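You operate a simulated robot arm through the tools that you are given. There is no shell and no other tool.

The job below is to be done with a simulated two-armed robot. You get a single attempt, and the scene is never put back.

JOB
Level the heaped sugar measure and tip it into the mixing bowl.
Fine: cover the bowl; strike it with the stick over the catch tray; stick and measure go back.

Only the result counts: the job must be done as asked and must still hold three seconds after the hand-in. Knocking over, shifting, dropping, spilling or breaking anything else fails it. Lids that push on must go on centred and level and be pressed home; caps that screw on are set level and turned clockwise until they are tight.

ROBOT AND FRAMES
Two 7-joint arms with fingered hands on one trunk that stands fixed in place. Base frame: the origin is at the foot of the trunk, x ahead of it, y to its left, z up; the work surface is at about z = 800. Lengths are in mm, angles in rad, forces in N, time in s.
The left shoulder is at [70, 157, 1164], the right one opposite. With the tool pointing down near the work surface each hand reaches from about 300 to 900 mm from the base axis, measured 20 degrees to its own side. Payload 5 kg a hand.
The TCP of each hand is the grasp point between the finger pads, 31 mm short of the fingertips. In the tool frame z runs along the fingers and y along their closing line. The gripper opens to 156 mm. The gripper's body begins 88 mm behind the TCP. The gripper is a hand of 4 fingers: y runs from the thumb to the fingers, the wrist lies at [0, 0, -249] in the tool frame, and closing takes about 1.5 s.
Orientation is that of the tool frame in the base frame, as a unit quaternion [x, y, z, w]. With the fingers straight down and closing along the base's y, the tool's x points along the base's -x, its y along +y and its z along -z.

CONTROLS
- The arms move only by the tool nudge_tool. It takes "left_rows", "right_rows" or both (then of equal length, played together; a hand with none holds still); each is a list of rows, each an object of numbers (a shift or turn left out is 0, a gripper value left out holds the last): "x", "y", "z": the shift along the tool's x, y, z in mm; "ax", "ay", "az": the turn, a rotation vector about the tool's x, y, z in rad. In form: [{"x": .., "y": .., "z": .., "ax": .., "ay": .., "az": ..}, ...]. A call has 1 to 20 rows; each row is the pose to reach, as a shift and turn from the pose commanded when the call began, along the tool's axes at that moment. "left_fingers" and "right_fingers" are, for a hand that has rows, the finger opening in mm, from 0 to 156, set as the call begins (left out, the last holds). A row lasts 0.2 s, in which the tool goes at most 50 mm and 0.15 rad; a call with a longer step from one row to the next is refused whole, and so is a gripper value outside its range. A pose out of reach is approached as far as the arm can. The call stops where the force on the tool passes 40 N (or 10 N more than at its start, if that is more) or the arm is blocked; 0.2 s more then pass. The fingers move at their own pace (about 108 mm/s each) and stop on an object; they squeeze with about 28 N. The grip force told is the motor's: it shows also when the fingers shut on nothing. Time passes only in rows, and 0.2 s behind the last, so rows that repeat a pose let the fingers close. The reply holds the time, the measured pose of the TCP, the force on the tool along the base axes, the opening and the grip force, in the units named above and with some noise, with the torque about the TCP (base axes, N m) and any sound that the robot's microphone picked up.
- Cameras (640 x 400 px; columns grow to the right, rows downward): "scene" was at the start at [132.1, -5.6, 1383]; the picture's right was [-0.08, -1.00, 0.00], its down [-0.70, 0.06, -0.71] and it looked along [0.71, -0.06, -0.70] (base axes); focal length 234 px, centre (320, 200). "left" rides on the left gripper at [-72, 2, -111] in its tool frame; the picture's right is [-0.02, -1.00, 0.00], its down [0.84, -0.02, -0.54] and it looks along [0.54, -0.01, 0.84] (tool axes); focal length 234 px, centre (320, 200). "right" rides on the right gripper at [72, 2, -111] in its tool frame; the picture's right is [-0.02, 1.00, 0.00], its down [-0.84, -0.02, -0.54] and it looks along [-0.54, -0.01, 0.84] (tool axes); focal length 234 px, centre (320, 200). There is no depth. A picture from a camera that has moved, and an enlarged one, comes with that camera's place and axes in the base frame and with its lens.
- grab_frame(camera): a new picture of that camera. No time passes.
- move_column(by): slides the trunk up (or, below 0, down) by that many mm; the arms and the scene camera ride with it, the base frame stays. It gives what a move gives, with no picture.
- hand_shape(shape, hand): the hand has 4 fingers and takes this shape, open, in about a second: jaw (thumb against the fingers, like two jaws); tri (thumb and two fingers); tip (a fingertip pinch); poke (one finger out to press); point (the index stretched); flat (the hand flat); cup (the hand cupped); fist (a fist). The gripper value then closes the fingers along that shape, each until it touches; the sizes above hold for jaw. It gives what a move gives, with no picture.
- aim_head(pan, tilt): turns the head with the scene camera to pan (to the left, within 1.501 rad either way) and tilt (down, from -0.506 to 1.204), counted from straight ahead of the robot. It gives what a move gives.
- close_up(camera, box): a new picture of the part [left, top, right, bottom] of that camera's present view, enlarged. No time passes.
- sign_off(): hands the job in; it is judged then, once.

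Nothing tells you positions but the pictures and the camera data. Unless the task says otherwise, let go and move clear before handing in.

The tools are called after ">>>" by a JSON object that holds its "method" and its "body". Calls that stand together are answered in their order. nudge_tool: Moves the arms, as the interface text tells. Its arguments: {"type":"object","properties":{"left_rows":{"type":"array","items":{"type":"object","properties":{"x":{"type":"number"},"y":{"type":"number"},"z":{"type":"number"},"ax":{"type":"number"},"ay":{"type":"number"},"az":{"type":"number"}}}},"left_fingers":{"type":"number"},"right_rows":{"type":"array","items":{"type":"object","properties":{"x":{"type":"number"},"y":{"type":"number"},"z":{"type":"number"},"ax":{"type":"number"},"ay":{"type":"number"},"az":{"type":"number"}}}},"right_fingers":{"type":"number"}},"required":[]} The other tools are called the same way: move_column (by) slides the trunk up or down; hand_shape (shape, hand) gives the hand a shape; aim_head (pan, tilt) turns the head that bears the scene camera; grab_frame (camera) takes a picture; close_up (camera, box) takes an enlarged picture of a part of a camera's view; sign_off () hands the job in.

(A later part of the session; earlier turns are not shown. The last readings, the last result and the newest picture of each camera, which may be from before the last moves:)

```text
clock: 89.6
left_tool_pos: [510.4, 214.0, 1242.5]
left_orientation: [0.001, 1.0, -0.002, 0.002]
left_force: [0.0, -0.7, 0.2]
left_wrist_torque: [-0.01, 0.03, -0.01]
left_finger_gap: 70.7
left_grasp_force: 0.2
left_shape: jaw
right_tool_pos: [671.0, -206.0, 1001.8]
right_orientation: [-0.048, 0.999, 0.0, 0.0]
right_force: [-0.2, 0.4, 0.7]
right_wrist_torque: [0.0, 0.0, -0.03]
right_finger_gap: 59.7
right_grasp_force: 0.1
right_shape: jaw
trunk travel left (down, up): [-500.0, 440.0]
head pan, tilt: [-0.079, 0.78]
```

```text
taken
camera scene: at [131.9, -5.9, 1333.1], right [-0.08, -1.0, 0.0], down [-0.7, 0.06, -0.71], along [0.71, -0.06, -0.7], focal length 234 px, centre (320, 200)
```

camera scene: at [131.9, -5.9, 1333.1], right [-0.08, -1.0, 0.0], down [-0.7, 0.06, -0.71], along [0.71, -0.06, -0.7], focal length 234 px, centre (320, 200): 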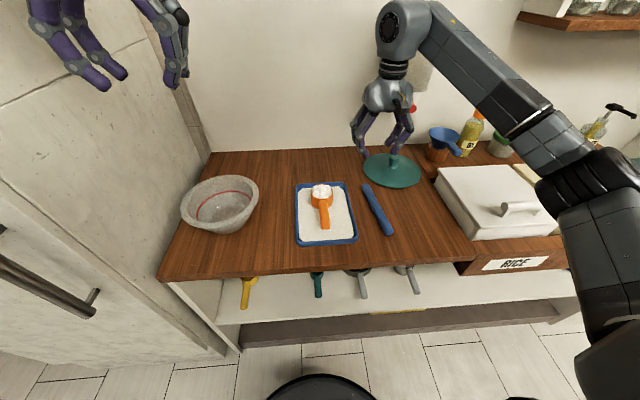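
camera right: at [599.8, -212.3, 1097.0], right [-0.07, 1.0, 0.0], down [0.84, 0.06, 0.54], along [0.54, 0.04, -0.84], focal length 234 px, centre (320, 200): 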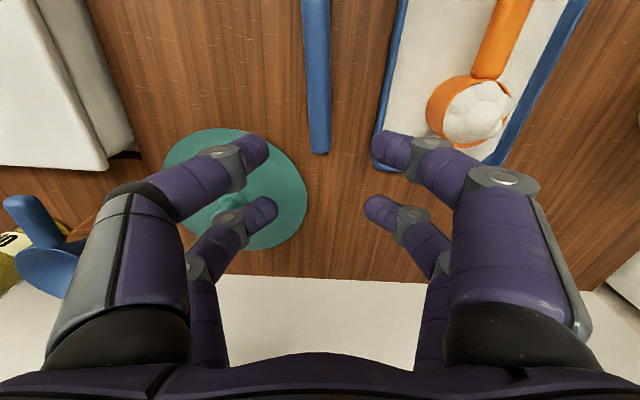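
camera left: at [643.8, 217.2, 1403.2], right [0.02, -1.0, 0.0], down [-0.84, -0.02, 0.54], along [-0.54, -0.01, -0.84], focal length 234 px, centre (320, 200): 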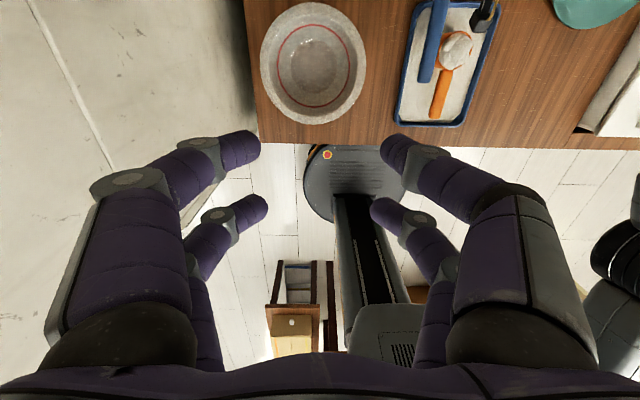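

>>> {"method": "close_up", "body": {"camera": "scene", "box": [296, 176, 352, 220]}}

>>> {"method": "nudge_tool", "body": {"right_rows": [{"x": 8, "y": 8, "az": 0.008}, {"x": 22, "y": 20, "az": 0.016}, {"x": 40, "y": 36, "az": 0.024}, {"x": 60, "y": 54, "az": 0.034}, {"x": 80, "y": 73, "az": 0.044}, {"x": 100, "y": 92, "az": 0.056}, {"x": 120, "y": 111, "az": 0.068}, {"x": 140, "y": 130, "az": 0.08}, {"x": 158, "y": 147, "az": 0.09}, {"x": 170, "y": 158, "az": 0.096}, {"x": 176, "y": 163.6, "az": 0.096}, {"x": 176, "y": 163.6, "az": 0.096}, {"x": 176, "y": 163.6, "az": 0.096}]}}

>>> {"method": "nudge_tool", "body": {"right_rows": [{"ay": -0.1}, {"ay": -0.2}, {"ay": -0.3}, {"ay": -0.4}, {"ay": -0.5}, {"ay": -0.6}, {"ay": -0.7}, {"ay": -0.785}, {"ay": -0.785}, {"ay": -0.785}, {"ay": -0.785}]}}

>>> {"method": "grab_frame", "body": {"camera": "right"}}

>>> {"method": "grab_frame", "body": {"camera": "scene"}}

```text
9.09 times, centred on (324, 198) of scene
camera zoom: at [131.9, -5.9, 1333.1], right [-0.08, -1.0, 0.0], down [-0.7, 0.06, -0.71], along [0.71, -0.06, -0.7], focal length 2125 px, centre (284, 218)
```

zoom: 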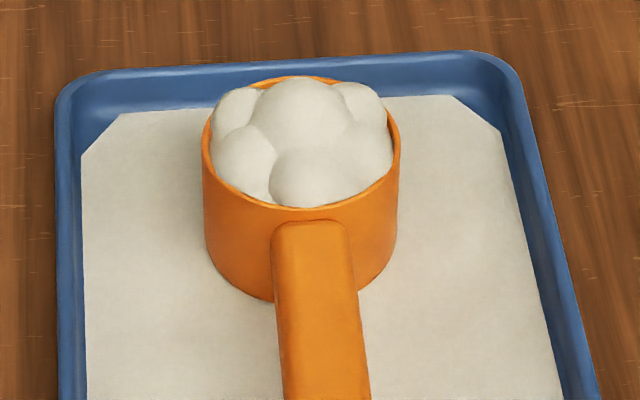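

```text
clock: 92.4
left_tool_pos: [511.0, 215.1, 1243.0]
left_orientation: [0.001, 1.0, -0.001, 0.002]
left_force: [0.0, 0.0, 0.5]
left_wrist_torque: [0.02, 0.0, -0.02]
left_finger_gap: 70.6
left_grasp_force: 0.2
left_shape: jaw
right_tool_pos: [480.5, -58.8, 1002.9]
right_orientation: [0.0, 1.0, 0.0, 0.0]
right_force: [-0.5, -1.2, 0.4]
right_wrist_torque: [0.02, 0.06, -0.01]
right_finger_gap: 59.5
right_grasp_force: 0.1
right_shape: jaw
trunk travel left (down, up): [-500.0, 440.0]
head pan, tilt: [-0.079, 0.78]
```

```text
clock: 94.8
left_tool_pos: [511.4, 214.6, 1243.1]
left_orientation: [0.001, 1.0, -0.002, 0.002]
left_force: [0.4, 0.5, -0.9]
left_wrist_torque: [0.0, 0.01, 0.01]
left_finger_gap: 70.6
left_grasp_force: 0.2
left_shape: jaw
right_tool_pos: [480.6, -60.3, 1001.5]
right_orientation: [0.0, 0.924, 0.0, 0.383]
right_force: [-1.3, 0.3, 0.6]
right_wrist_torque: [0.03, 0.01, -0.01]
right_finger_gap: 59.7
right_grasp_force: 0.1
right_shape: jaw
trunk travel left (down, up): [-500.0, 440.0]
head pan, tilt: [-0.079, 0.78]
```

```text
taken
camera right: at [351.3, -58.2, 1028.9], right [0.02, 1.0, 0.02], down [0.21, -0.02, 0.98], along [0.98, -0.01, -0.21], focal length 234 px, centre (320, 200)
```

right: 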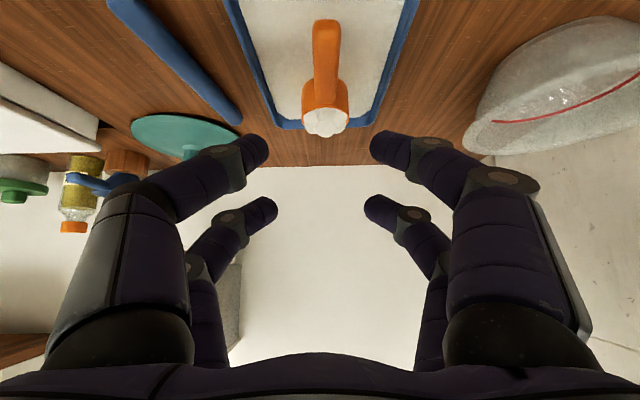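

```text
taken
camera scene: at [132.1, -5.9, 1333.0], right [-0.08, -1.0, 0.0], down [-0.7, 0.06, -0.71], along [0.71, -0.06, -0.7], focal length 234 px, centre (320, 200)
```

scene: 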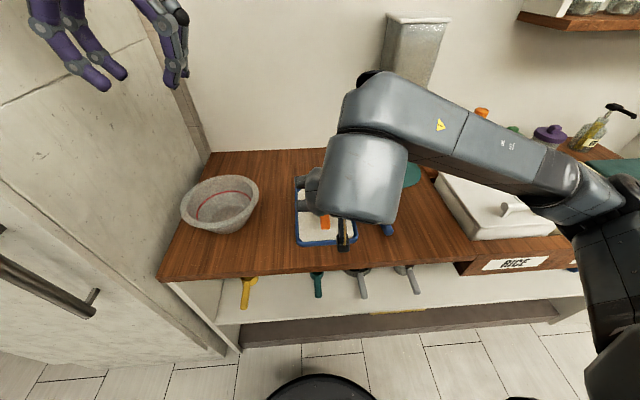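

The forward-pitched pose works, and the right camera now sees the cup from a low angle. I'll zoom in on the fill profile.

>>> {"method": "close_up", "body": {"camera": "right", "box": [280, 10, 370, 150]}}

>>> {"method": "close_up", "body": {"camera": "right", "box": [295, 70, 360, 145]}}

```text
2.86 times, centred on (325, 80) of right
camera zoom: at [351.3, -58.2, 1028.9], right [0.02, 1.0, 0.02], down [0.21, -0.02, 0.98], along [0.98, -0.01, -0.21], focal length 669 px, centre (306, 543)
```

zoom: 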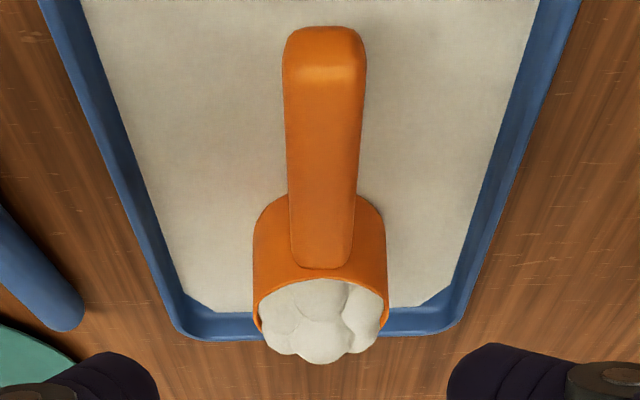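

```text
5.33 times, centred on (328, 108) of right
camera zoom: at [351.3, -58.2, 1028.9], right [0.02, 1.0, 0.02], down [0.21, -0.02, 0.98], along [0.98, -0.01, -0.21], focal length 1249 px, centre (280, 693)
```

zoom: 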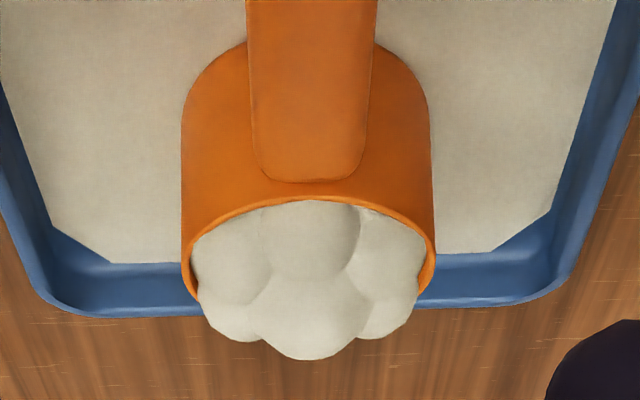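

The low view shows the sugar is still domed 15-25 mm above the rim, so that strike only took part of it off. It needs to be done again with the stick actually riding on the rim, so I'll go back for the stick.

>>> {"method": "nudge_tool", "body": {"right_rows": [{"ay": 0.1}, {"ay": 0.2}, {"ay": 0.3}, {"ay": 0.4}, {"ay": 0.5}, {"ay": 0.6}, {"ay": 0.7}, {"ay": 0.785}, {"ay": 0.785}, {"ay": 0.785}]}}

>>> {"method": "nudge_tool", "body": {"right_rows": [{"x": -8, "y": -6, "az": -0.008}, {"x": -22, "y": -16, "az": -0.016}, {"x": -40, "y": -30, "az": -0.024}, {"x": -62, "y": -47, "az": -0.034}, {"x": -84, "y": -64, "az": -0.044}, {"x": -106, "y": -81, "az": -0.056}, {"x": -128, "y": -98, "az": -0.068}, {"x": -150, "y": -115, "az": -0.08}, {"x": -170, "y": -130, "az": -0.09}, {"x": -184, "y": -141, "az": -0.096}, {"x": -190.5, "y": -146.5, "az": -0.096}, {"x": -190.5, "y": -146.5, "az": -0.096}, {"x": -190.5, "y": -146.5, "az": -0.096}]}}

>>> {"method": "grab_frame", "body": {"camera": "right"}}

```text
clock: 97.0
left_tool_pos: [511.5, 215.6, 1242.4]
left_orientation: [0.001, 1.0, -0.002, 0.001]
left_force: [0.9, -0.7, -1.2]
left_wrist_torque: [0.02, 0.03, 0.01]
left_finger_gap: 70.4
left_grasp_force: 0.0
left_shape: jaw
right_tool_pos: [480.0, -60.2, 1000.6]
right_orientation: [0.0, 1.0, 0.0, 0.0]
right_force: [-1.5, -0.1, -0.1]
right_wrist_torque: [-0.01, 0.0, 0.02]
right_finger_gap: 59.7
right_grasp_force: 0.0
right_shape: jaw
trunk travel left (down, up): [-500.0, 440.0]
head pan, tilt: [-0.079, 0.78]
```

```text
clock: 99.8
left_tool_pos: [512.0, 215.3, 1242.4]
left_orientation: [0.0, 1.0, -0.002, 0.001]
left_force: [0.3, 0.3, -0.2]
left_wrist_torque: [0.02, -0.03, -0.02]
left_finger_gap: 70.7
left_grasp_force: 0.0
left_shape: jaw
right_tool_pos: [670.6, -205.8, 1002.0]
right_orientation: [-0.049, 0.999, 0.0, -0.001]
right_force: [-0.2, 0.1, 0.6]
right_wrist_torque: [-0.02, 0.03, -0.01]
right_finger_gap: 59.6
right_grasp_force: 0.1
right_shape: jaw
trunk travel left (down, up): [-500.0, 440.0]
head pan, tilt: [-0.079, 0.78]
```

```text
taken
camera right: at [599.6, -212.1, 1113.0], right [-0.07, 1.0, 0.0], down [0.84, 0.06, 0.54], along [0.54, 0.04, -0.84], focal length 234 px, centre (320, 200)
```

right: 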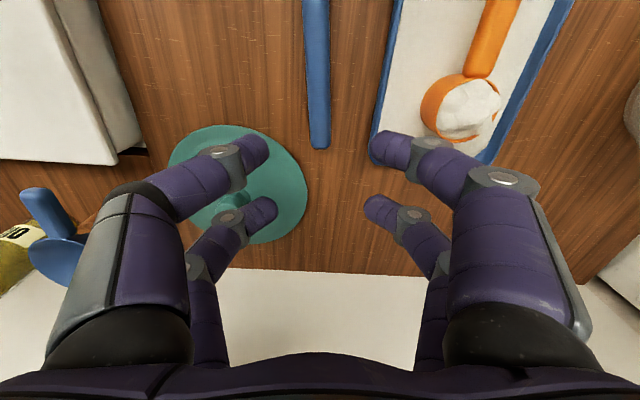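

I'm back above the stick. I'll descend and grip it at the same place as before.

>>> {"method": "nudge_tool", "body": {"right_rows": [{"z": 10}, {"z": 28}, {"z": 48}, {"z": 70}, {"z": 92}, {"z": 112}, {"z": 130}, {"z": 144}, {"z": 153}, {"z": 160}, {"z": 164}, {"z": 164.5}, {"z": 164.5}, {"z": 164.5}, {"z": 164.5}]}}

>>> {"method": "grab_frame", "body": {"camera": "right"}}

```text
clock: 103.0
left_tool_pos: [510.9, 215.6, 1242.1]
left_orientation: [0.001, 1.0, -0.001, 0.001]
left_force: [-0.4, -0.7, 0.5]
left_wrist_torque: [-0.04, 0.03, -0.03]
left_finger_gap: 70.6
left_grasp_force: 0.0
left_shape: jaw
right_tool_pos: [670.5, -206.2, 837.4]
right_orientation: [-0.049, 0.999, 0.0, 0.001]
right_force: [-0.2, 0.0, 1.1]
right_wrist_torque: [-0.02, 0.0, -0.04]
right_finger_gap: 59.4
right_grasp_force: 0.0
right_shape: jaw
trunk travel left (down, up): [-500.0, 440.0]
head pan, tilt: [-0.079, 0.78]
```

```text
taken
camera right: at [599.4, -211.9, 947.9], right [-0.07, 1.0, 0.0], down [0.84, 0.06, 0.54], along [0.54, 0.04, -0.84], focal length 234 px, centre (320, 200)
```

right: 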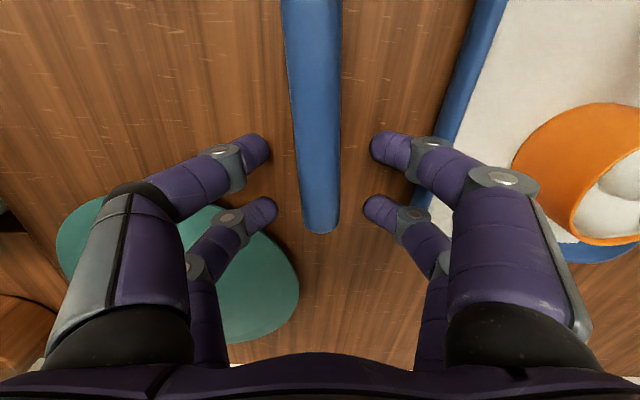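

>>> {"method": "nudge_tool", "body": {"right_rows": [{"z": 0}, {"z": 0}, {"z": 0}, {"z": 0}, {"z": 0}, {"z": 0}, {"z": 0}, {"z": 0}, {"z": 0}], "right_fingers": 5}}

>>> {"method": "nudge_tool", "body": {"right_rows": [{"z": -4}, {"z": -8}, {"z": -14}, {"z": -22}, {"z": -32}, {"z": -44}, {"z": -58}, {"z": -72}, {"z": -86}, {"z": -100}, {"z": -100}, {"z": -100}]}}

>>> {"method": "grab_frame", "body": {"camera": "right"}}

```text
clock: 105.0
left_tool_pos: [511.1, 214.9, 1242.3]
left_orientation: [0.001, 1.0, -0.002, 0.001]
left_force: [0.6, 0.1, 0.1]
left_wrist_torque: [-0.01, 0.03, 0.02]
left_finger_gap: 70.6
left_grasp_force: 0.1
left_shape: jaw
right_tool_pos: [668.9, -206.4, 837.7]
right_orientation: [-0.048, 0.999, 0.0, 0.0]
right_force: [0.3, 0.5, 0.6]
right_wrist_torque: [0.05, -0.03, 0.02]
right_finger_gap: 15.9
right_grasp_force: 27.6
right_shape: jaw
trunk travel left (down, up): [-500.0, 440.0]
head pan, tilt: [-0.079, 0.78]
```

```text
clock: 107.6
left_tool_pos: [511.0, 215.2, 1242.7]
left_orientation: [0.001, 1.0, -0.002, 0.003]
left_force: [-0.3, -0.5, -0.4]
left_wrist_torque: [-0.02, 0.0, 0.0]
left_finger_gap: 70.3
left_grasp_force: 0.1
left_shape: jaw
right_tool_pos: [671.2, -206.5, 936.6]
right_orientation: [-0.048, 0.999, 0.0, -0.001]
right_force: [-0.1, -0.4, -1.8]
right_wrist_torque: [0.04, -0.04, -0.02]
right_finger_gap: 15.9
right_grasp_force: 28.0
right_shape: jaw
trunk travel left (down, up): [-500.0, 440.0]
head pan, tilt: [-0.079, 0.78]
```

```text
taken
camera right: at [599.6, -211.6, 1047.9], right [-0.07, 1.0, 0.0], down [0.84, 0.06, 0.54], along [0.54, 0.04, -0.84], focal length 234 px, centre (320, 200)
```

right: 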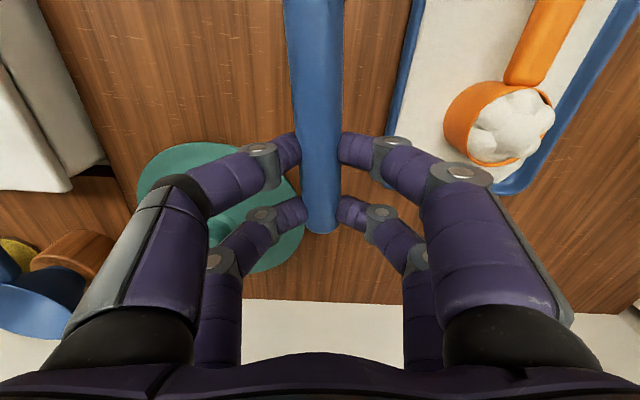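

The stick is gripped again. I'll bring it over the cup's right rim edge and find contact from there.

>>> {"method": "nudge_tool", "body": {"right_rows": [{"x": -6, "y": 6, "az": 0.006}, {"x": -16, "y": 16, "az": 0.016}, {"x": -30, "y": 28, "az": 0.028}, {"x": -44, "y": 42, "az": 0.042}, {"x": -58, "y": 56, "az": 0.056}, {"x": -72, "y": 70, "az": 0.07}, {"x": -84, "y": 84, "az": 0.082}, {"x": -93, "y": 96, "az": 0.09}, {"x": -98, "y": 106, "az": 0.096}, {"x": -100.4, "y": 114.4, "az": 0.096}, {"x": -100.4, "y": 114.4, "az": 0.096}, {"x": -100.4, "y": 114.4, "az": 0.096}, {"x": -100.4, "y": 114.4, "az": 0.096}]}}

>>> {"method": "nudge_tool", "body": {"right_rows": [{"z": 5}, {"z": 12}, {"z": 20}, {"z": 28}, {"z": 35}, {"z": 40}, {"z": 42}, {"z": 42}, {"z": 42}]}}

>>> {"method": "close_up", "body": {"camera": "scene", "box": [290, 150, 370, 214]}}

```text
clock: 110.4
left_tool_pos: [510.9, 215.9, 1241.4]
left_orientation: [0.001, 1.0, -0.002, 0.001]
left_force: [0.1, -0.2, -0.1]
left_wrist_torque: [0.0, -0.03, 0.01]
left_finger_gap: 70.6
left_grasp_force: 0.0
left_shape: jaw
right_tool_pos: [759.6, -82.8, 936.8]
right_orientation: [0.0, 1.0, 0.0, 0.0]
right_force: [0.9, 0.2, -0.6]
right_wrist_torque: [-0.01, -0.06, 0.01]
right_finger_gap: 16.0
right_grasp_force: 27.9
right_shape: jaw
trunk travel left (down, up): [-500.0, 440.0]
head pan, tilt: [-0.079, 0.78]
```

```text
clock: 112.4
left_tool_pos: [511.3, 215.5, 1242.7]
left_orientation: [0.001, 1.0, -0.002, 0.002]
left_force: [0.8, -0.1, 0.0]
left_wrist_torque: [0.02, -0.02, -0.03]
left_finger_gap: 70.6
left_grasp_force: 0.1
left_shape: jaw
right_tool_pos: [760.0, -83.3, 894.3]
right_orientation: [0.001, 1.0, 0.0, 0.0]
right_force: [-0.4, 0.3, -0.8]
right_wrist_torque: [-0.01, -0.05, 0.0]
right_finger_gap: 15.9
right_grasp_force: 27.9
right_shape: jaw
trunk travel left (down, up): [-500.0, 440.0]
head pan, tilt: [-0.079, 0.78]
```

```text
6.25 times, centred on (330, 182) of scene
camera zoom: at [132.2, -5.9, 1333.0], right [-0.08, -1.0, 0.0], down [-0.7, 0.06, -0.71], along [0.71, -0.06, -0.7], focal length 1461 px, centre (258, 312)
```

zoom: 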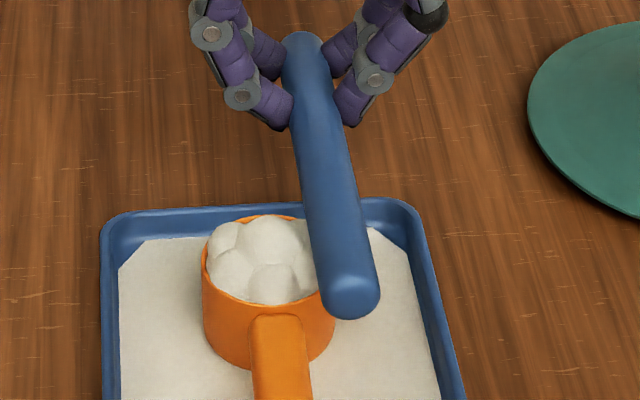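

>>> {"method": "nudge_tool", "body": {"right_rows": [{"z": 0.7}, {"z": 1.4}, {"z": 2}, {"z": 2}, {"z": 2}]}}

>>> {"method": "nudge_tool", "body": {"right_rows": [{"z": 0.4}, {"z": 0.8}, {"z": 0.8}, {"z": 0.8}]}}

>>> {"method": "nudge_tool", "body": {"right_rows": [{"z": 0.3}, {"z": 0.6}, {"z": 0.6}, {"z": 0.6}]}}

```text
clock: 113.6
left_tool_pos: [511.2, 216.4, 1242.3]
left_orientation: [0.001, 1.0, -0.001, 0.002]
left_force: [0.0, -0.2, -0.3]
left_wrist_torque: [0.03, 0.0, -0.01]
left_finger_gap: 70.5
left_grasp_force: 0.0
left_shape: jaw
right_tool_pos: [759.5, -82.5, 892.5]
right_orientation: [-0.001, 1.0, -0.001, 0.0]
right_force: [-0.1, -0.6, -0.8]
right_wrist_torque: [0.02, -0.04, 0.01]
right_finger_gap: 16.0
right_grasp_force: 28.0
right_shape: jaw
trunk travel left (down, up): [-500.0, 440.0]
head pan, tilt: [-0.079, 0.78]
```

```text
clock: 114.6
left_tool_pos: [510.5, 214.9, 1241.2]
left_orientation: [0.001, 1.0, -0.002, 0.001]
left_force: [0.0, -0.4, 0.2]
left_wrist_torque: [-0.03, 0.02, 0.03]
left_finger_gap: 70.2
left_grasp_force: 0.0
left_shape: jaw
right_tool_pos: [760.1, -83.5, 893.4]
right_orientation: [-0.001, 1.0, 0.0, 0.0]
right_force: [0.7, -0.5, -0.8]
right_wrist_torque: [-0.01, -0.06, 0.02]
right_finger_gap: 15.7
right_grasp_force: 28.4
right_shape: jaw
trunk travel left (down, up): [-500.0, 440.0]
head pan, tilt: [-0.079, 0.78]
```

```text
clock: 115.6
left_tool_pos: [511.3, 214.9, 1241.7]
left_orientation: [0.0, 1.0, -0.002, 0.002]
left_force: [0.0, 0.1, 0.0]
left_wrist_torque: [-0.03, -0.02, -0.02]
left_finger_gap: 70.5
left_grasp_force: 0.1
left_shape: jaw
right_tool_pos: [760.1, -83.6, 891.5]
right_orientation: [-0.001, 1.0, 0.0, 0.0]
right_force: [0.1, -0.6, -1.2]
right_wrist_torque: [0.02, 0.0, -0.01]
right_finger_gap: 15.8
right_grasp_force: 28.3
right_shape: jaw
trunk travel left (down, up): [-500.0, 440.0]
head pan, tilt: [-0.079, 0.78]
```

>>> {"method": "nudge_tool", "body": {"right_rows": [{"z": 0.3}, {"z": 0.5}, {"z": 0.5}, {"z": 0.5}]}}

>>> {"method": "nudge_tool", "body": {"right_rows": [{"z": 0.3}, {"z": 0.5}, {"z": 0.5}, {"z": 0.5}]}}

```text
clock: 116.6
left_tool_pos: [510.0, 215.3, 1242.4]
left_orientation: [0.001, 1.0, -0.001, 0.002]
left_force: [-0.5, 0.1, -0.6]
left_wrist_torque: [-0.01, 0.04, -0.04]
left_finger_gap: 70.4
left_grasp_force: 0.1
left_shape: jaw
right_tool_pos: [759.0, -83.9, 890.9]
right_orientation: [0.0, 1.0, -0.001, 0.0]
right_force: [0.5, 0.1, -0.2]
right_wrist_torque: [0.02, 0.08, 0.03]
right_finger_gap: 15.9
right_grasp_force: 27.6
right_shape: jaw
trunk travel left (down, up): [-500.0, 440.0]
head pan, tilt: [-0.079, 0.78]
```

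```text
clock: 117.6
left_tool_pos: [511.1, 215.1, 1242.0]
left_orientation: [0.001, 1.0, -0.001, 0.002]
left_force: [-0.5, -0.1, 0.0]
left_wrist_torque: [-0.03, 0.01, 0.0]
left_finger_gap: 70.3
left_grasp_force: 0.0
left_shape: jaw
right_tool_pos: [759.2, -83.7, 890.9]
right_orientation: [-0.001, 1.0, 0.0, 0.0]
right_force: [-0.3, -0.2, 0.9]
right_wrist_torque: [0.01, 0.18, 0.01]
right_finger_gap: 16.0
right_grasp_force: 28.2
right_shape: jaw
trunk travel left (down, up): [-500.0, 440.0]
head pan, tilt: [-0.079, 0.78]
```

Contact is clear (about 2 N, with the torque up). I'll ease up 0.4 mm to keep a light touch of about 1 N and sweep left along the rim.

>>> {"method": "nudge_tool", "body": {"right_rows": [{"z": -0.4}, {"y": 3, "z": -0.4}, {"y": 8, "z": -0.4}, {"y": 13, "z": -0.4}, {"y": 18, "z": -0.4}, {"y": 23, "z": -0.4}, {"y": 28, "z": -0.4}, {"y": 33, "z": -0.4}, {"y": 38, "z": -0.4}, {"y": 43, "z": -0.4}, {"y": 48, "z": -0.4}, {"y": 53, "z": -0.4}, {"y": 58, "z": -0.4}, {"y": 63, "z": -0.4}, {"y": 68, "z": -0.4}, {"y": 73, "z": -0.4}, {"y": 78, "z": -0.4}, {"y": 83, "z": -0.4}, {"y": 88, "z": -0.4}, {"y": 88, "z": -0.4}]}}

>>> {"method": "close_up", "body": {"camera": "scene", "box": [286, 160, 366, 224]}}

```text
clock: 121.8
left_tool_pos: [510.6, 214.1, 1241.6]
left_orientation: [0.0, 1.0, -0.001, 0.001]
left_force: [-0.6, 0.8, -0.1]
left_wrist_torque: [0.0, 0.03, 0.03]
left_finger_gap: 70.4
left_grasp_force: 0.1
left_shape: jaw
right_tool_pos: [759.0, 4.5, 891.3]
right_orientation: [0.0, 1.0, 0.0, -0.001]
right_force: [-0.4, 0.2, -0.9]
right_wrist_torque: [0.02, -0.07, 0.01]
right_finger_gap: 15.7
right_grasp_force: 28.5
right_shape: jaw
trunk travel left (down, up): [-500.0, 440.0]
head pan, tilt: [-0.079, 0.78]
```

```text
6.25 times, centred on (326, 192) of scene
camera zoom: at [132.3, -6.1, 1333.0], right [-0.08, -1.0, 0.0], down [-0.7, 0.06, -0.71], along [0.71, -0.06, -0.7], focal length 1461 px, centre (282, 250)
```

zoom: 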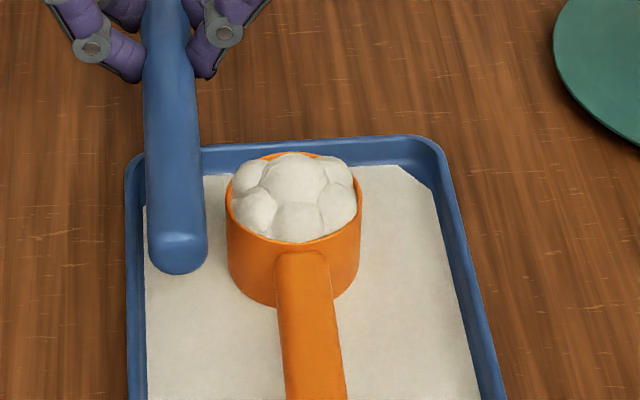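

>>> {"method": "close_up", "body": {"camera": "scene", "box": [296, 176, 352, 220]}}

```text
9.09 times, centred on (324, 198) of scene
camera zoom: at [132.3, -6.1, 1333.0], right [-0.08, -1.0, 0.0], down [-0.7, 0.06, -0.71], along [0.71, -0.06, -0.7], focal length 2125 px, centre (284, 218)
```

zoom: 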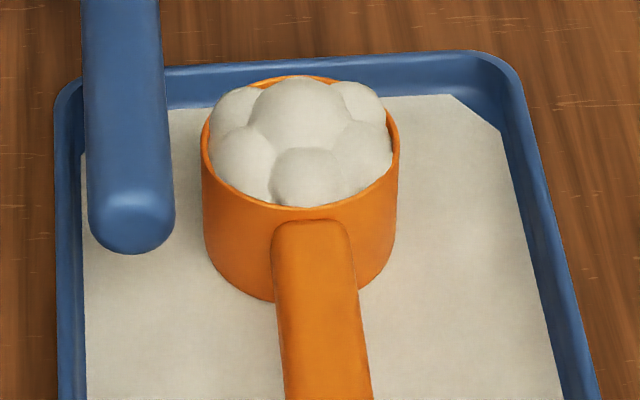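

A full pass in contact made no further difference, and the measure hasn't budged. The same seven-lump shape just sits lower than before, so I take the surplus to be off and the lumps to be only how the filled cup is drawn. I'll lift the stick clear and return it to its place.

>>> {"method": "nudge_tool", "body": {"right_rows": [{"z": -6}, {"z": -16}, {"z": -28}, {"z": -40}, {"z": -46}, {"z": -46}]}}

>>> {"method": "nudge_tool", "body": {"right_rows": [{"x": 4, "y": -8, "az": -0.004}, {"x": 10, "y": -22, "az": -0.01}, {"x": 18, "y": -40, "az": -0.018}, {"x": 27, "y": -62, "az": -0.027}, {"x": 36, "y": -84, "az": -0.037}, {"x": 45, "y": -106, "az": -0.047}, {"x": 54, "y": -128, "az": -0.057}, {"x": 63, "y": -150, "az": -0.067}, {"x": 71, "y": -170, "az": -0.077}, {"x": 79, "y": -189, "az": -0.086}, {"x": 85, "y": -203, "az": -0.093}, {"x": 88, "y": -211, "az": -0.096}, {"x": 88, "y": -211, "az": -0.096}, {"x": 88, "y": -211, "az": -0.096}, {"x": 88, "y": -211, "az": -0.096}]}}

>>> {"method": "nudge_tool", "body": {"right_rows": [{"z": 8}, {"z": 20}, {"z": 34}, {"z": 48}, {"z": 62}, {"z": 74}, {"z": 82}, {"z": 88}, {"z": 91}, {"z": 93}, {"z": 93}, {"z": 93}, {"z": 93}]}}

>>> {"method": "grab_frame", "body": {"camera": "right"}}

```text
clock: 123.2
left_tool_pos: [510.8, 216.6, 1242.7]
left_orientation: [0.001, 1.0, -0.002, 0.002]
left_force: [0.8, -0.2, -0.1]
left_wrist_torque: [-0.01, -0.01, 0.02]
left_finger_gap: 70.6
left_grasp_force: 0.0
left_shape: jaw
right_tool_pos: [759.6, 5.1, 938.3]
right_orientation: [-0.001, 1.0, 0.001, 0.0]
right_force: [-0.4, -1.2, -0.6]
right_wrist_torque: [-0.02, -0.05, 0.0]
right_finger_gap: 16.1
right_grasp_force: 28.1
right_shape: jaw
trunk travel left (down, up): [-500.0, 440.0]
head pan, tilt: [-0.079, 0.78]
```

```text
clock: 126.4
left_tool_pos: [510.7, 215.6, 1242.6]
left_orientation: [0.001, 1.0, -0.002, 0.002]
left_force: [0.4, -0.4, -0.9]
left_wrist_torque: [0.01, 0.03, -0.05]
left_finger_gap: 70.4
left_grasp_force: 0.1
left_shape: jaw
right_tool_pos: [672.0, -206.8, 936.9]
right_orientation: [-0.048, 0.999, 0.0, 0.0]
right_force: [0.5, 0.1, -1.3]
right_wrist_torque: [-0.01, -0.05, -0.03]
right_finger_gap: 15.8
right_grasp_force: 27.9
right_shape: jaw
trunk travel left (down, up): [-500.0, 440.0]
head pan, tilt: [-0.079, 0.78]
```

```text
clock: 129.2
left_tool_pos: [511.9, 215.2, 1241.8]
left_orientation: [0.001, 1.0, -0.001, 0.0]
left_force: [-0.1, -0.1, 0.1]
left_wrist_torque: [-0.02, 0.01, 0.0]
left_finger_gap: 70.4
left_grasp_force: 0.0
left_shape: jaw
right_tool_pos: [671.4, -205.8, 844.4]
right_orientation: [-0.048, 0.999, 0.0, 0.001]
right_force: [0.3, -0.7, -0.9]
right_wrist_torque: [0.0, -0.06, 0.01]
right_finger_gap: 15.8
right_grasp_force: 28.1
right_shape: jaw
trunk travel left (down, up): [-500.0, 440.0]
head pan, tilt: [-0.079, 0.78]
```

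```text
taken
camera right: at [600.4, -211.2, 954.7], right [-0.07, 1.0, 0.0], down [0.84, 0.06, 0.54], along [0.54, 0.04, -0.84], focal length 234 px, centre (320, 200)
```

right: 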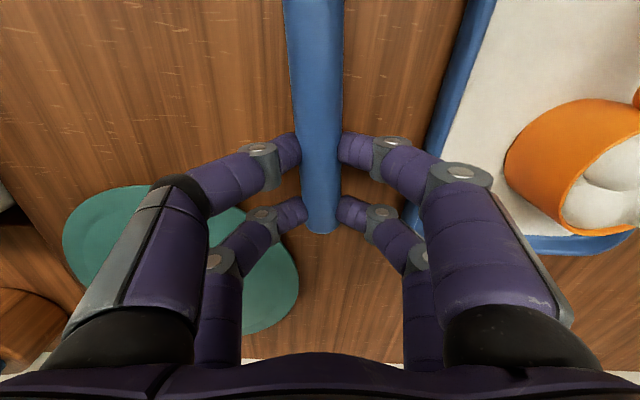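

The stick is a few millimetres above its spot. I'll correct its heading by about 1° to match how it originally lay, then set it down.

>>> {"method": "nudge_tool", "body": {"right_rows": [{"z": 1.5, "az": 0.006}, {"z": 3, "az": 0.012}, {"z": 4.5, "az": 0.018}, {"z": 6, "az": 0.018}, {"z": 6.5, "az": 0.018}, {"z": 6.5, "az": 0.018}, {"z": 6.5, "az": 0.018}]}}

>>> {"method": "nudge_tool", "body": {"right_rows": [{"z": 0.4}, {"z": 0.7}, {"z": 0.7}, {"z": 0.7}]}}

>>> {"method": "nudge_tool", "body": {"right_rows": [{"z": 0.3}, {"z": 0.5}, {"z": 0.5}, {"z": 0.5}]}}

```text
clock: 130.8
left_tool_pos: [511.2, 214.6, 1241.9]
left_orientation: [0.001, 1.0, -0.001, 0.002]
left_force: [0.4, -0.6, -0.2]
left_wrist_torque: [0.0, -0.01, 0.02]
left_finger_gap: 70.4
left_grasp_force: 0.1
left_shape: jaw
right_tool_pos: [672.1, -206.4, 837.0]
right_orientation: [-0.039, 0.999, 0.0, 0.0]
right_force: [0.4, 0.1, -0.8]
right_wrist_torque: [0.02, -0.06, -0.02]
right_finger_gap: 15.9
right_grasp_force: 27.8
right_shape: jaw
trunk travel left (down, up): [-500.0, 440.0]
head pan, tilt: [-0.079, 0.78]
```

```text
clock: 131.8
left_tool_pos: [510.9, 215.1, 1241.5]
left_orientation: [0.001, 1.0, -0.002, 0.001]
left_force: [-1.3, -0.9, 0.2]
left_wrist_torque: [-0.01, 0.0, 0.0]
left_finger_gap: 70.4
left_grasp_force: 0.1
left_shape: jaw
right_tool_pos: [672.0, -206.2, 836.1]
right_orientation: [-0.039, 0.999, 0.0, 0.0]
right_force: [0.4, 0.0, -1.5]
right_wrist_torque: [-0.01, 0.01, -0.02]
right_finger_gap: 16.3
right_grasp_force: 28.0
right_shape: jaw
trunk travel left (down, up): [-500.0, 440.0]
head pan, tilt: [-0.079, 0.78]
```

```text
clock: 132.8
left_tool_pos: [510.0, 215.6, 1241.6]
left_orientation: [0.001, 1.0, -0.002, 0.002]
left_force: [0.1, -1.9, -0.3]
left_wrist_torque: [-0.01, 0.01, 0.04]
left_finger_gap: 70.5
left_grasp_force: 0.0
left_shape: jaw
right_tool_pos: [670.9, -205.9, 835.1]
right_orientation: [-0.039, 0.999, 0.001, 0.001]
right_force: [1.4, 0.5, 3.3]
right_wrist_torque: [0.0, -0.02, 0.02]
right_finger_gap: 15.9
right_grasp_force: 27.4
right_shape: jaw
trunk travel left (down, up): [-500.0, 440.0]
head pan, tilt: [-0.079, 0.78]
```

The stick has touched down. I'll release it, rise, and check that it lies where it was.

>>> {"method": "nudge_tool", "body": {"right_rows": [{"z": 0}, {"z": 0}, {"z": 0}, {"z": 0}, {"z": 0}], "right_fingers": 60}}

>>> {"method": "nudge_tool", "body": {"right_rows": [{"z": -3}, {"z": -8}, {"z": -16}, {"z": -28}, {"z": -42}, {"z": -60}, {"z": -80}, {"z": -100}, {"z": -120}, {"z": -140}, {"z": -160}, {"z": -166}, {"z": -166}, {"z": -166}]}}

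>>> {"method": "close_up", "body": {"camera": "scene", "box": [270, 150, 430, 270]}}

>>> {"method": "grab_frame", "body": {"camera": "right"}}

```text
clock: 134.0
left_tool_pos: [510.4, 216.0, 1241.2]
left_orientation: [0.001, 1.0, -0.003, 0.002]
left_force: [0.5, 0.9, 0.0]
left_wrist_torque: [0.01, 0.04, 0.0]
left_finger_gap: 70.6
left_grasp_force: 0.0
left_shape: jaw
right_tool_pos: [670.6, -206.2, 836.4]
right_orientation: [-0.04, 0.999, -0.001, 0.001]
right_force: [-0.5, 0.5, -0.3]
right_wrist_torque: [-0.01, -0.02, -0.01]
right_finger_gap: 59.6
right_grasp_force: 0.0
right_shape: jaw
trunk travel left (down, up): [-500.0, 440.0]
head pan, tilt: [-0.079, 0.78]
```

```text
clock: 137.0
left_tool_pos: [509.7, 214.6, 1243.4]
left_orientation: [0.001, 1.0, -0.002, 0.002]
left_force: [-0.6, 0.4, -0.1]
left_wrist_torque: [-0.02, -0.01, -0.01]
left_finger_gap: 70.4
left_grasp_force: 0.1
left_shape: jaw
right_tool_pos: [671.7, -205.8, 1002.5]
right_orientation: [-0.039, 0.999, 0.0, 0.001]
right_force: [0.4, 0.3, -0.2]
right_wrist_torque: [-0.03, -0.02, 0.0]
right_finger_gap: 59.4
right_grasp_force: 0.1
right_shape: jaw
trunk travel left (down, up): [-500.0, 440.0]
head pan, tilt: [-0.079, 0.78]
```

```text
3.33 times, centred on (350, 210) of scene
camera zoom: at [132.1, -5.9, 1333.1], right [-0.08, -1.0, 0.0], down [-0.7, 0.06, -0.71], along [0.71, -0.06, -0.7], focal length 779 px, centre (220, 167)
```

zoom: 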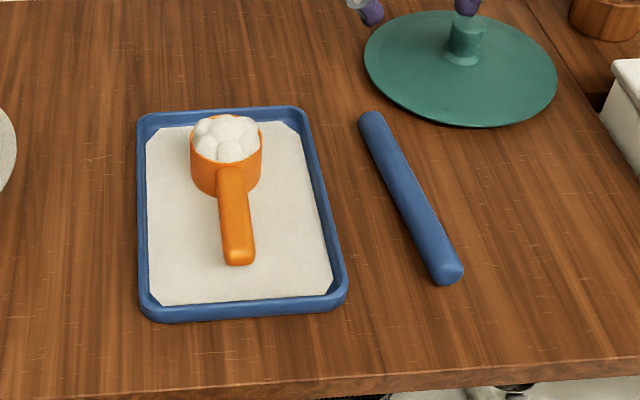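

```text
taken
camera right: at [600.2, -209.9, 1113.2], right [-0.05, 1.0, 0.0], down [0.84, 0.05, 0.54], along [0.54, 0.03, -0.84], focal length 234 px, centre (320, 200)
```

right: 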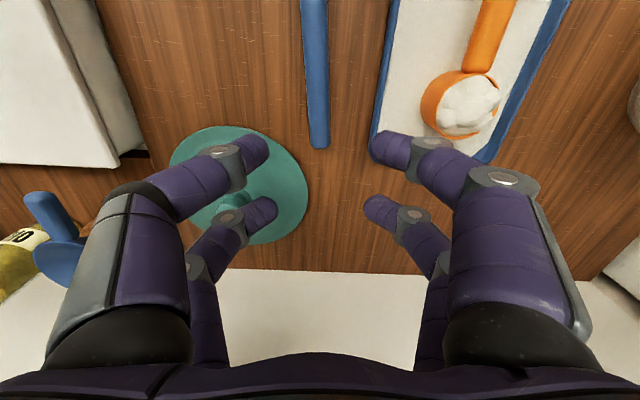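

The stick lies as it did at the start. Now I'll bring the right hand behind the handle and pitch it forward for the grasp.

>>> {"method": "nudge_tool", "body": {"right_rows": [{"x": 8, "y": 8, "az": 0.006}, {"x": 22, "y": 20, "az": 0.014}, {"x": 42, "y": 37, "az": 0.022}, {"x": 62, "y": 55, "az": 0.03}, {"x": 84, "y": 75, "az": 0.038}, {"x": 106, "y": 95, "az": 0.046}, {"x": 128, "y": 114, "az": 0.056}, {"x": 148, "y": 132, "az": 0.066}, {"x": 166, "y": 148, "az": 0.074}, {"x": 176, "y": 157, "az": 0.078}, {"x": 179.7, "y": 160.3, "az": 0.078}, {"x": 179.7, "y": 160.3, "az": 0.078}, {"x": 179.7, "y": 160.3, "az": 0.078}]}}

>>> {"method": "nudge_tool", "body": {"right_rows": [{"ay": -0.1}, {"ay": -0.2}, {"ay": -0.3}, {"ay": -0.4}, {"ay": -0.5}, {"ay": -0.6}, {"ay": -0.7}, {"ay": -0.785}, {"ay": -0.785}, {"ay": -0.785}, {"ay": -0.785}]}}

>>> {"method": "close_up", "body": {"camera": "right", "box": [295, 70, 360, 145]}}

```text
clock: 139.8
left_tool_pos: [511.8, 215.3, 1242.2]
left_orientation: [0.001, 1.0, -0.002, 0.002]
left_force: [0.0, -0.3, 0.0]
left_wrist_torque: [0.01, 0.01, -0.01]
left_finger_gap: 70.5
left_grasp_force: 0.1
left_shape: jaw
right_tool_pos: [480.6, -60.6, 1003.2]
right_orientation: [0.0, 1.0, 0.0, 0.0]
right_force: [-0.2, 0.0, 0.0]
right_wrist_torque: [-0.01, 0.02, 0.02]
right_finger_gap: 59.5
right_grasp_force: 0.0
right_shape: jaw
trunk travel left (down, up): [-500.0, 440.0]
head pan, tilt: [-0.079, 0.78]
```

```text
clock: 142.2
left_tool_pos: [510.7, 216.0, 1242.1]
left_orientation: [0.001, 1.0, -0.002, 0.002]
left_force: [0.1, 0.7, 0.1]
left_wrist_torque: [-0.02, 0.0, 0.03]
left_finger_gap: 70.6
left_grasp_force: 0.1
left_shape: jaw
right_tool_pos: [480.0, -60.0, 1002.5]
right_orientation: [0.0, 0.924, 0.0, 0.382]
right_force: [-0.4, 0.2, 0.9]
right_wrist_torque: [-0.02, 0.03, 0.01]
right_finger_gap: 59.6
right_grasp_force: 0.0
right_shape: jaw
trunk travel left (down, up): [-500.0, 440.0]
head pan, tilt: [-0.079, 0.78]
```

```text
5.33 times, centred on (328, 108) of right
camera zoom: at [351.0, -58.7, 1029.7], right [0.02, 1.0, 0.02], down [0.21, -0.02, 0.98], along [0.98, -0.01, -0.21], focal length 1249 px, centre (280, 693)
```

zoom: 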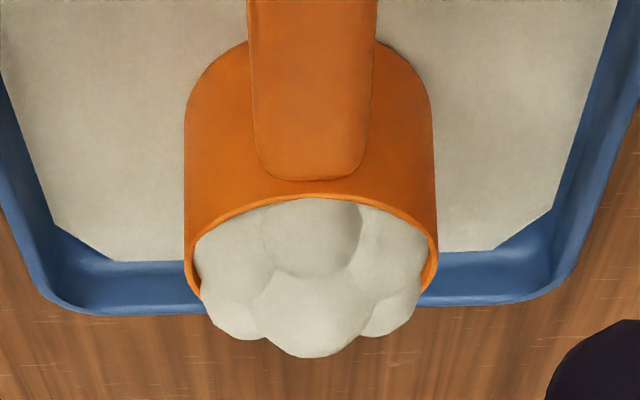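

>>> {"method": "nudge_tool", "body": {"right_rows": [{"x": 8, "y": 0.5, "z": 5}, {"x": 22, "y": 1.5, "z": 14}, {"x": 40, "y": 2.5, "z": 25}, {"x": 58, "y": 4, "z": 36}, {"x": 76, "y": 5, "z": 48}, {"x": 94, "y": 6, "z": 59}, {"x": 107, "y": 7, "z": 67}, {"x": 114.6, "y": 7, "z": 72}, {"x": 114.6, "y": 7, "z": 72}, {"x": 114.6, "y": 7, "z": 72}]}}

>>> {"method": "grab_frame", "body": {"camera": "right"}}

>>> {"method": "close_up", "body": {"camera": "right", "box": [270, 100, 370, 190]}}

>>> {"method": "grab_frame", "body": {"camera": "scene"}}

```text
clock: 144.4
left_tool_pos: [511.2, 215.0, 1241.7]
left_orientation: [0.001, 1.0, -0.002, 0.002]
left_force: [0.8, 0.0, 0.1]
left_wrist_torque: [-0.01, 0.01, 0.02]
left_finger_gap: 70.6
left_grasp_force: 0.0
left_shape: jaw
right_tool_pos: [453.3, -50.1, 869.5]
right_orientation: [-0.001, 0.925, 0.0, 0.381]
right_force: [0.9, -0.4, 0.9]
right_wrist_torque: [0.02, 0.0, 0.0]
right_finger_gap: 59.6
right_grasp_force: 0.0
right_shape: jaw
right hand out of reach, approached as far as the arm can: row 7, 8, 9, 10
trunk travel left (down, up): [-500.0, 440.0]
head pan, tilt: [-0.079, 0.78]
```

```text
taken
camera right: at [324.5, -48.4, 898.0], right [0.02, 1.0, 0.02], down [0.21, -0.02, 0.98], along [0.98, -0.01, -0.21], focal length 234 px, centre (320, 200)
```

right: 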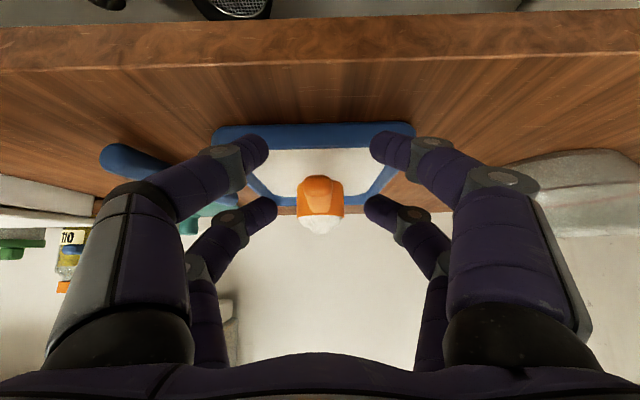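

```text
4.44 times, centred on (320, 145) of right
camera zoom: at [324.5, -48.4, 898.0], right [0.02, 1.0, 0.02], down [0.21, -0.02, 0.98], along [0.98, -0.01, -0.21], focal length 1041 px, centre (320, 444)
```

zoom: 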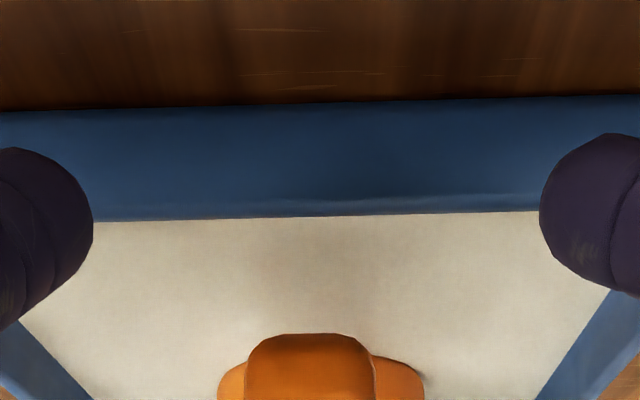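

```text
taken
camera scene: at [132.0, -5.9, 1333.1], right [-0.08, -1.0, 0.0], down [-0.7, 0.06, -0.71], along [0.71, -0.06, -0.7], focal length 234 px, centre (320, 200)
```

scene: 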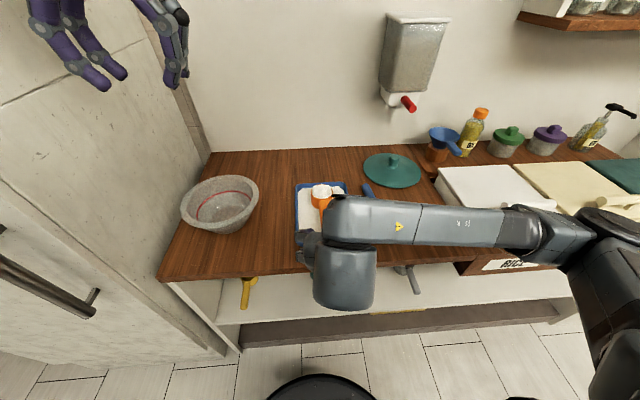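

>>> {"method": "close_up", "body": {"camera": "right", "box": [285, 165, 355, 245]}}

>>> {"method": "close_up", "body": {"camera": "scene", "box": [280, 170, 360, 240]}}

```text
5.00 times, centred on (320, 205) of right
camera zoom: at [324.5, -48.4, 898.0], right [0.02, 1.0, 0.02], down [0.21, -0.02, 0.98], along [0.98, -0.01, -0.21], focal length 1171 px, centre (320, 175)
```

zoom: 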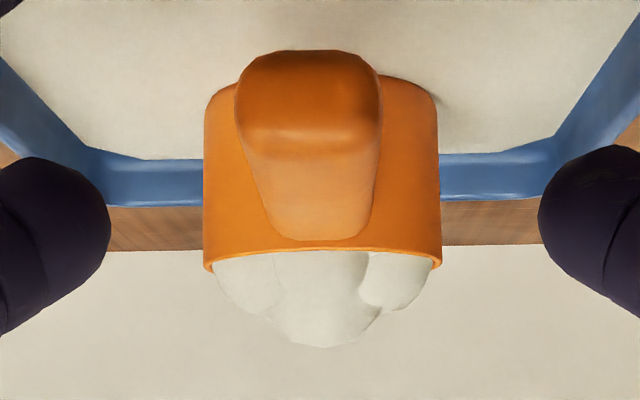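

```text
5.71 times, centred on (320, 205) of scene
camera zoom: at [132.0, -5.9, 1333.1], right [-0.08, -1.0, 0.0], down [-0.7, 0.06, -0.71], along [0.71, -0.06, -0.7], focal length 1336 px, centre (320, 171)
```

zoom: 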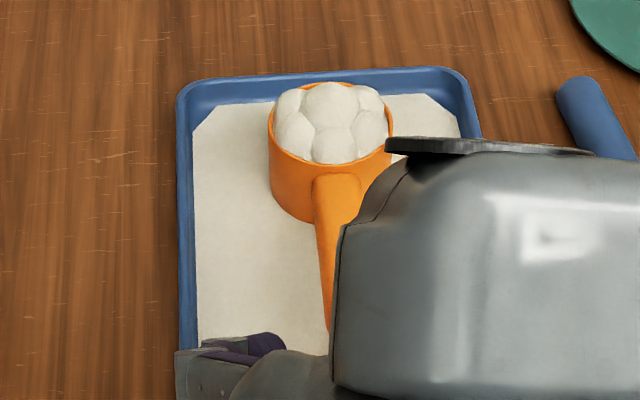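

This side-on view is clear: the sugar still crowns about 21 mm above the rim. Only the back lump, the one nearest the middle of the stick, has gone. So far I've been striking with the stick's outer part, so I'll strike once more with the stick's middle over the cup. The fingertips will clear the rim by about 6 mm.

>>> {"method": "nudge_tool", "body": {"right_rows": [{"x": -8, "z": -5}, {"x": -22, "z": -14}, {"x": -40, "y": -2, "z": -25}, {"x": -58, "y": -4, "z": -36}, {"x": -76, "y": -5, "z": -48}, {"x": -94, "y": -6, "z": -59}, {"x": -107, "y": -7, "z": -67}, {"x": -114.6, "y": -7, "z": -72}, {"x": -114.6, "y": -7, "z": -72}]}}

>>> {"method": "nudge_tool", "body": {"right_rows": [{"ay": 0.1}, {"ay": 0.2}, {"ay": 0.3}, {"ay": 0.4}, {"ay": 0.5}, {"ay": 0.6}, {"ay": 0.7}, {"ay": 0.785}, {"ay": 0.785}, {"ay": 0.785}]}}

```text
clock: 146.4
left_tool_pos: [511.2, 214.8, 1241.2]
left_orientation: [0.001, 1.0, -0.001, 0.002]
left_force: [-0.4, -0.7, -0.2]
left_wrist_torque: [-0.02, -0.03, -0.02]
left_finger_gap: 70.7
left_grasp_force: 0.1
left_shape: jaw
right_tool_pos: [484.3, -57.0, 1001.8]
right_orientation: [0.0, 0.924, 0.001, 0.382]
right_force: [-0.7, -0.4, -0.1]
right_wrist_torque: [-0.03, 0.01, 0.02]
right_finger_gap: 59.9
right_grasp_force: 0.0
right_shape: jaw
trunk travel left (down, up): [-500.0, 440.0]
head pan, tilt: [-0.079, 0.78]
```

```text
clock: 148.6
left_tool_pos: [510.7, 215.1, 1242.1]
left_orientation: [0.001, 1.0, -0.002, 0.002]
left_force: [-0.7, 0.7, 0.2]
left_wrist_torque: [-0.01, -0.01, 0.01]
left_finger_gap: 70.7
left_grasp_force: 0.1
left_shape: jaw
right_tool_pos: [483.6, -56.9, 1001.2]
right_orientation: [-0.001, 1.0, 0.001, -0.001]
right_force: [-0.5, -0.4, -0.2]
right_wrist_torque: [-0.01, 0.0, 0.02]
right_finger_gap: 59.7
right_grasp_force: 0.2
right_shape: jaw
trunk travel left (down, up): [-500.0, 440.0]
head pan, tilt: [-0.079, 0.78]
```

>>> {"method": "nudge_tool", "body": {"right_rows": [{"x": -8, "y": -6, "az": -0.006}, {"x": -22, "y": -17, "az": -0.014}, {"x": -40, "y": -32, "az": -0.022}, {"x": -62, "y": -49, "az": -0.03}, {"x": -84, "y": -67, "az": -0.038}, {"x": -106, "y": -84, "az": -0.048}, {"x": -128, "y": -102, "az": -0.058}, {"x": -150, "y": -119, "az": -0.068}, {"x": -170, "y": -135, "az": -0.076}, {"x": -182, "y": -145, "az": -0.078}, {"x": -187.6, "y": -149.1, "az": -0.078}, {"x": -187.6, "y": -149.1, "az": -0.078}, {"x": -187.6, "y": -149.1, "az": -0.078}]}}

>>> {"method": "nudge_tool", "body": {"right_rows": [{"z": 10}, {"z": 28}, {"z": 48}, {"z": 70}, {"z": 92}, {"z": 112}, {"z": 130}, {"z": 144}, {"z": 153}, {"z": 160}, {"z": 164}, {"z": 164.5}, {"z": 164.5}, {"z": 164.5}, {"z": 164.5}]}}

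>>> {"method": "grab_frame", "body": {"camera": "right"}}

```text
clock: 151.4
left_tool_pos: [509.9, 215.5, 1242.2]
left_orientation: [0.0, 1.0, -0.002, 0.002]
left_force: [-0.8, 0.0, -0.1]
left_wrist_torque: [0.0, -0.01, -0.03]
left_finger_gap: 70.5
left_grasp_force: 0.0
left_shape: jaw
right_tool_pos: [671.0, -205.7, 1001.9]
right_orientation: [-0.04, 0.999, 0.0, 0.0]
right_force: [0.6, 0.5, 0.8]
right_wrist_torque: [0.02, 0.01, -0.01]
right_finger_gap: 59.6
right_grasp_force: 0.0
right_shape: jaw
trunk travel left (down, up): [-500.0, 440.0]
head pan, tilt: [-0.079, 0.78]
```

```text
clock: 154.6
left_tool_pos: [511.0, 214.4, 1241.2]
left_orientation: [0.001, 1.0, -0.002, 0.002]
left_force: [0.4, -1.2, 0.0]
left_wrist_torque: [0.0, -0.02, 0.01]
left_finger_gap: 70.4
left_grasp_force: 0.0
left_shape: jaw
right_tool_pos: [672.0, -206.0, 837.9]
right_orientation: [-0.039, 0.999, 0.0, 0.0]
right_force: [-0.3, -0.2, -0.4]
right_wrist_torque: [0.0, 0.01, 0.02]
right_finger_gap: 59.4
right_grasp_force: 0.1
right_shape: jaw
trunk travel left (down, up): [-500.0, 440.0]
head pan, tilt: [-0.079, 0.78]
```

```text
taken
camera right: at [599.7, -210.7, 948.6], right [-0.05, 1.0, 0.0], down [0.84, 0.05, 0.54], along [0.54, 0.03, -0.84], focal length 234 px, centre (320, 200)
```

right: 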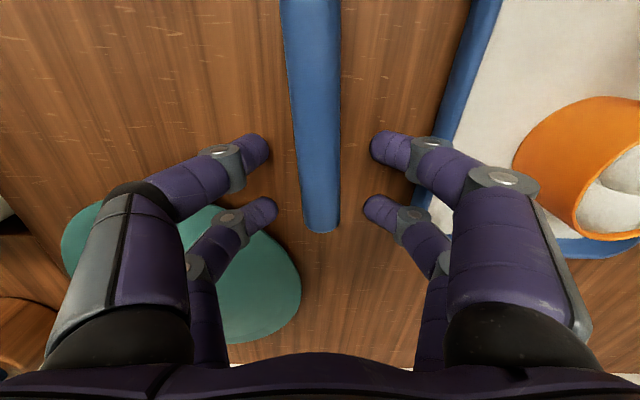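

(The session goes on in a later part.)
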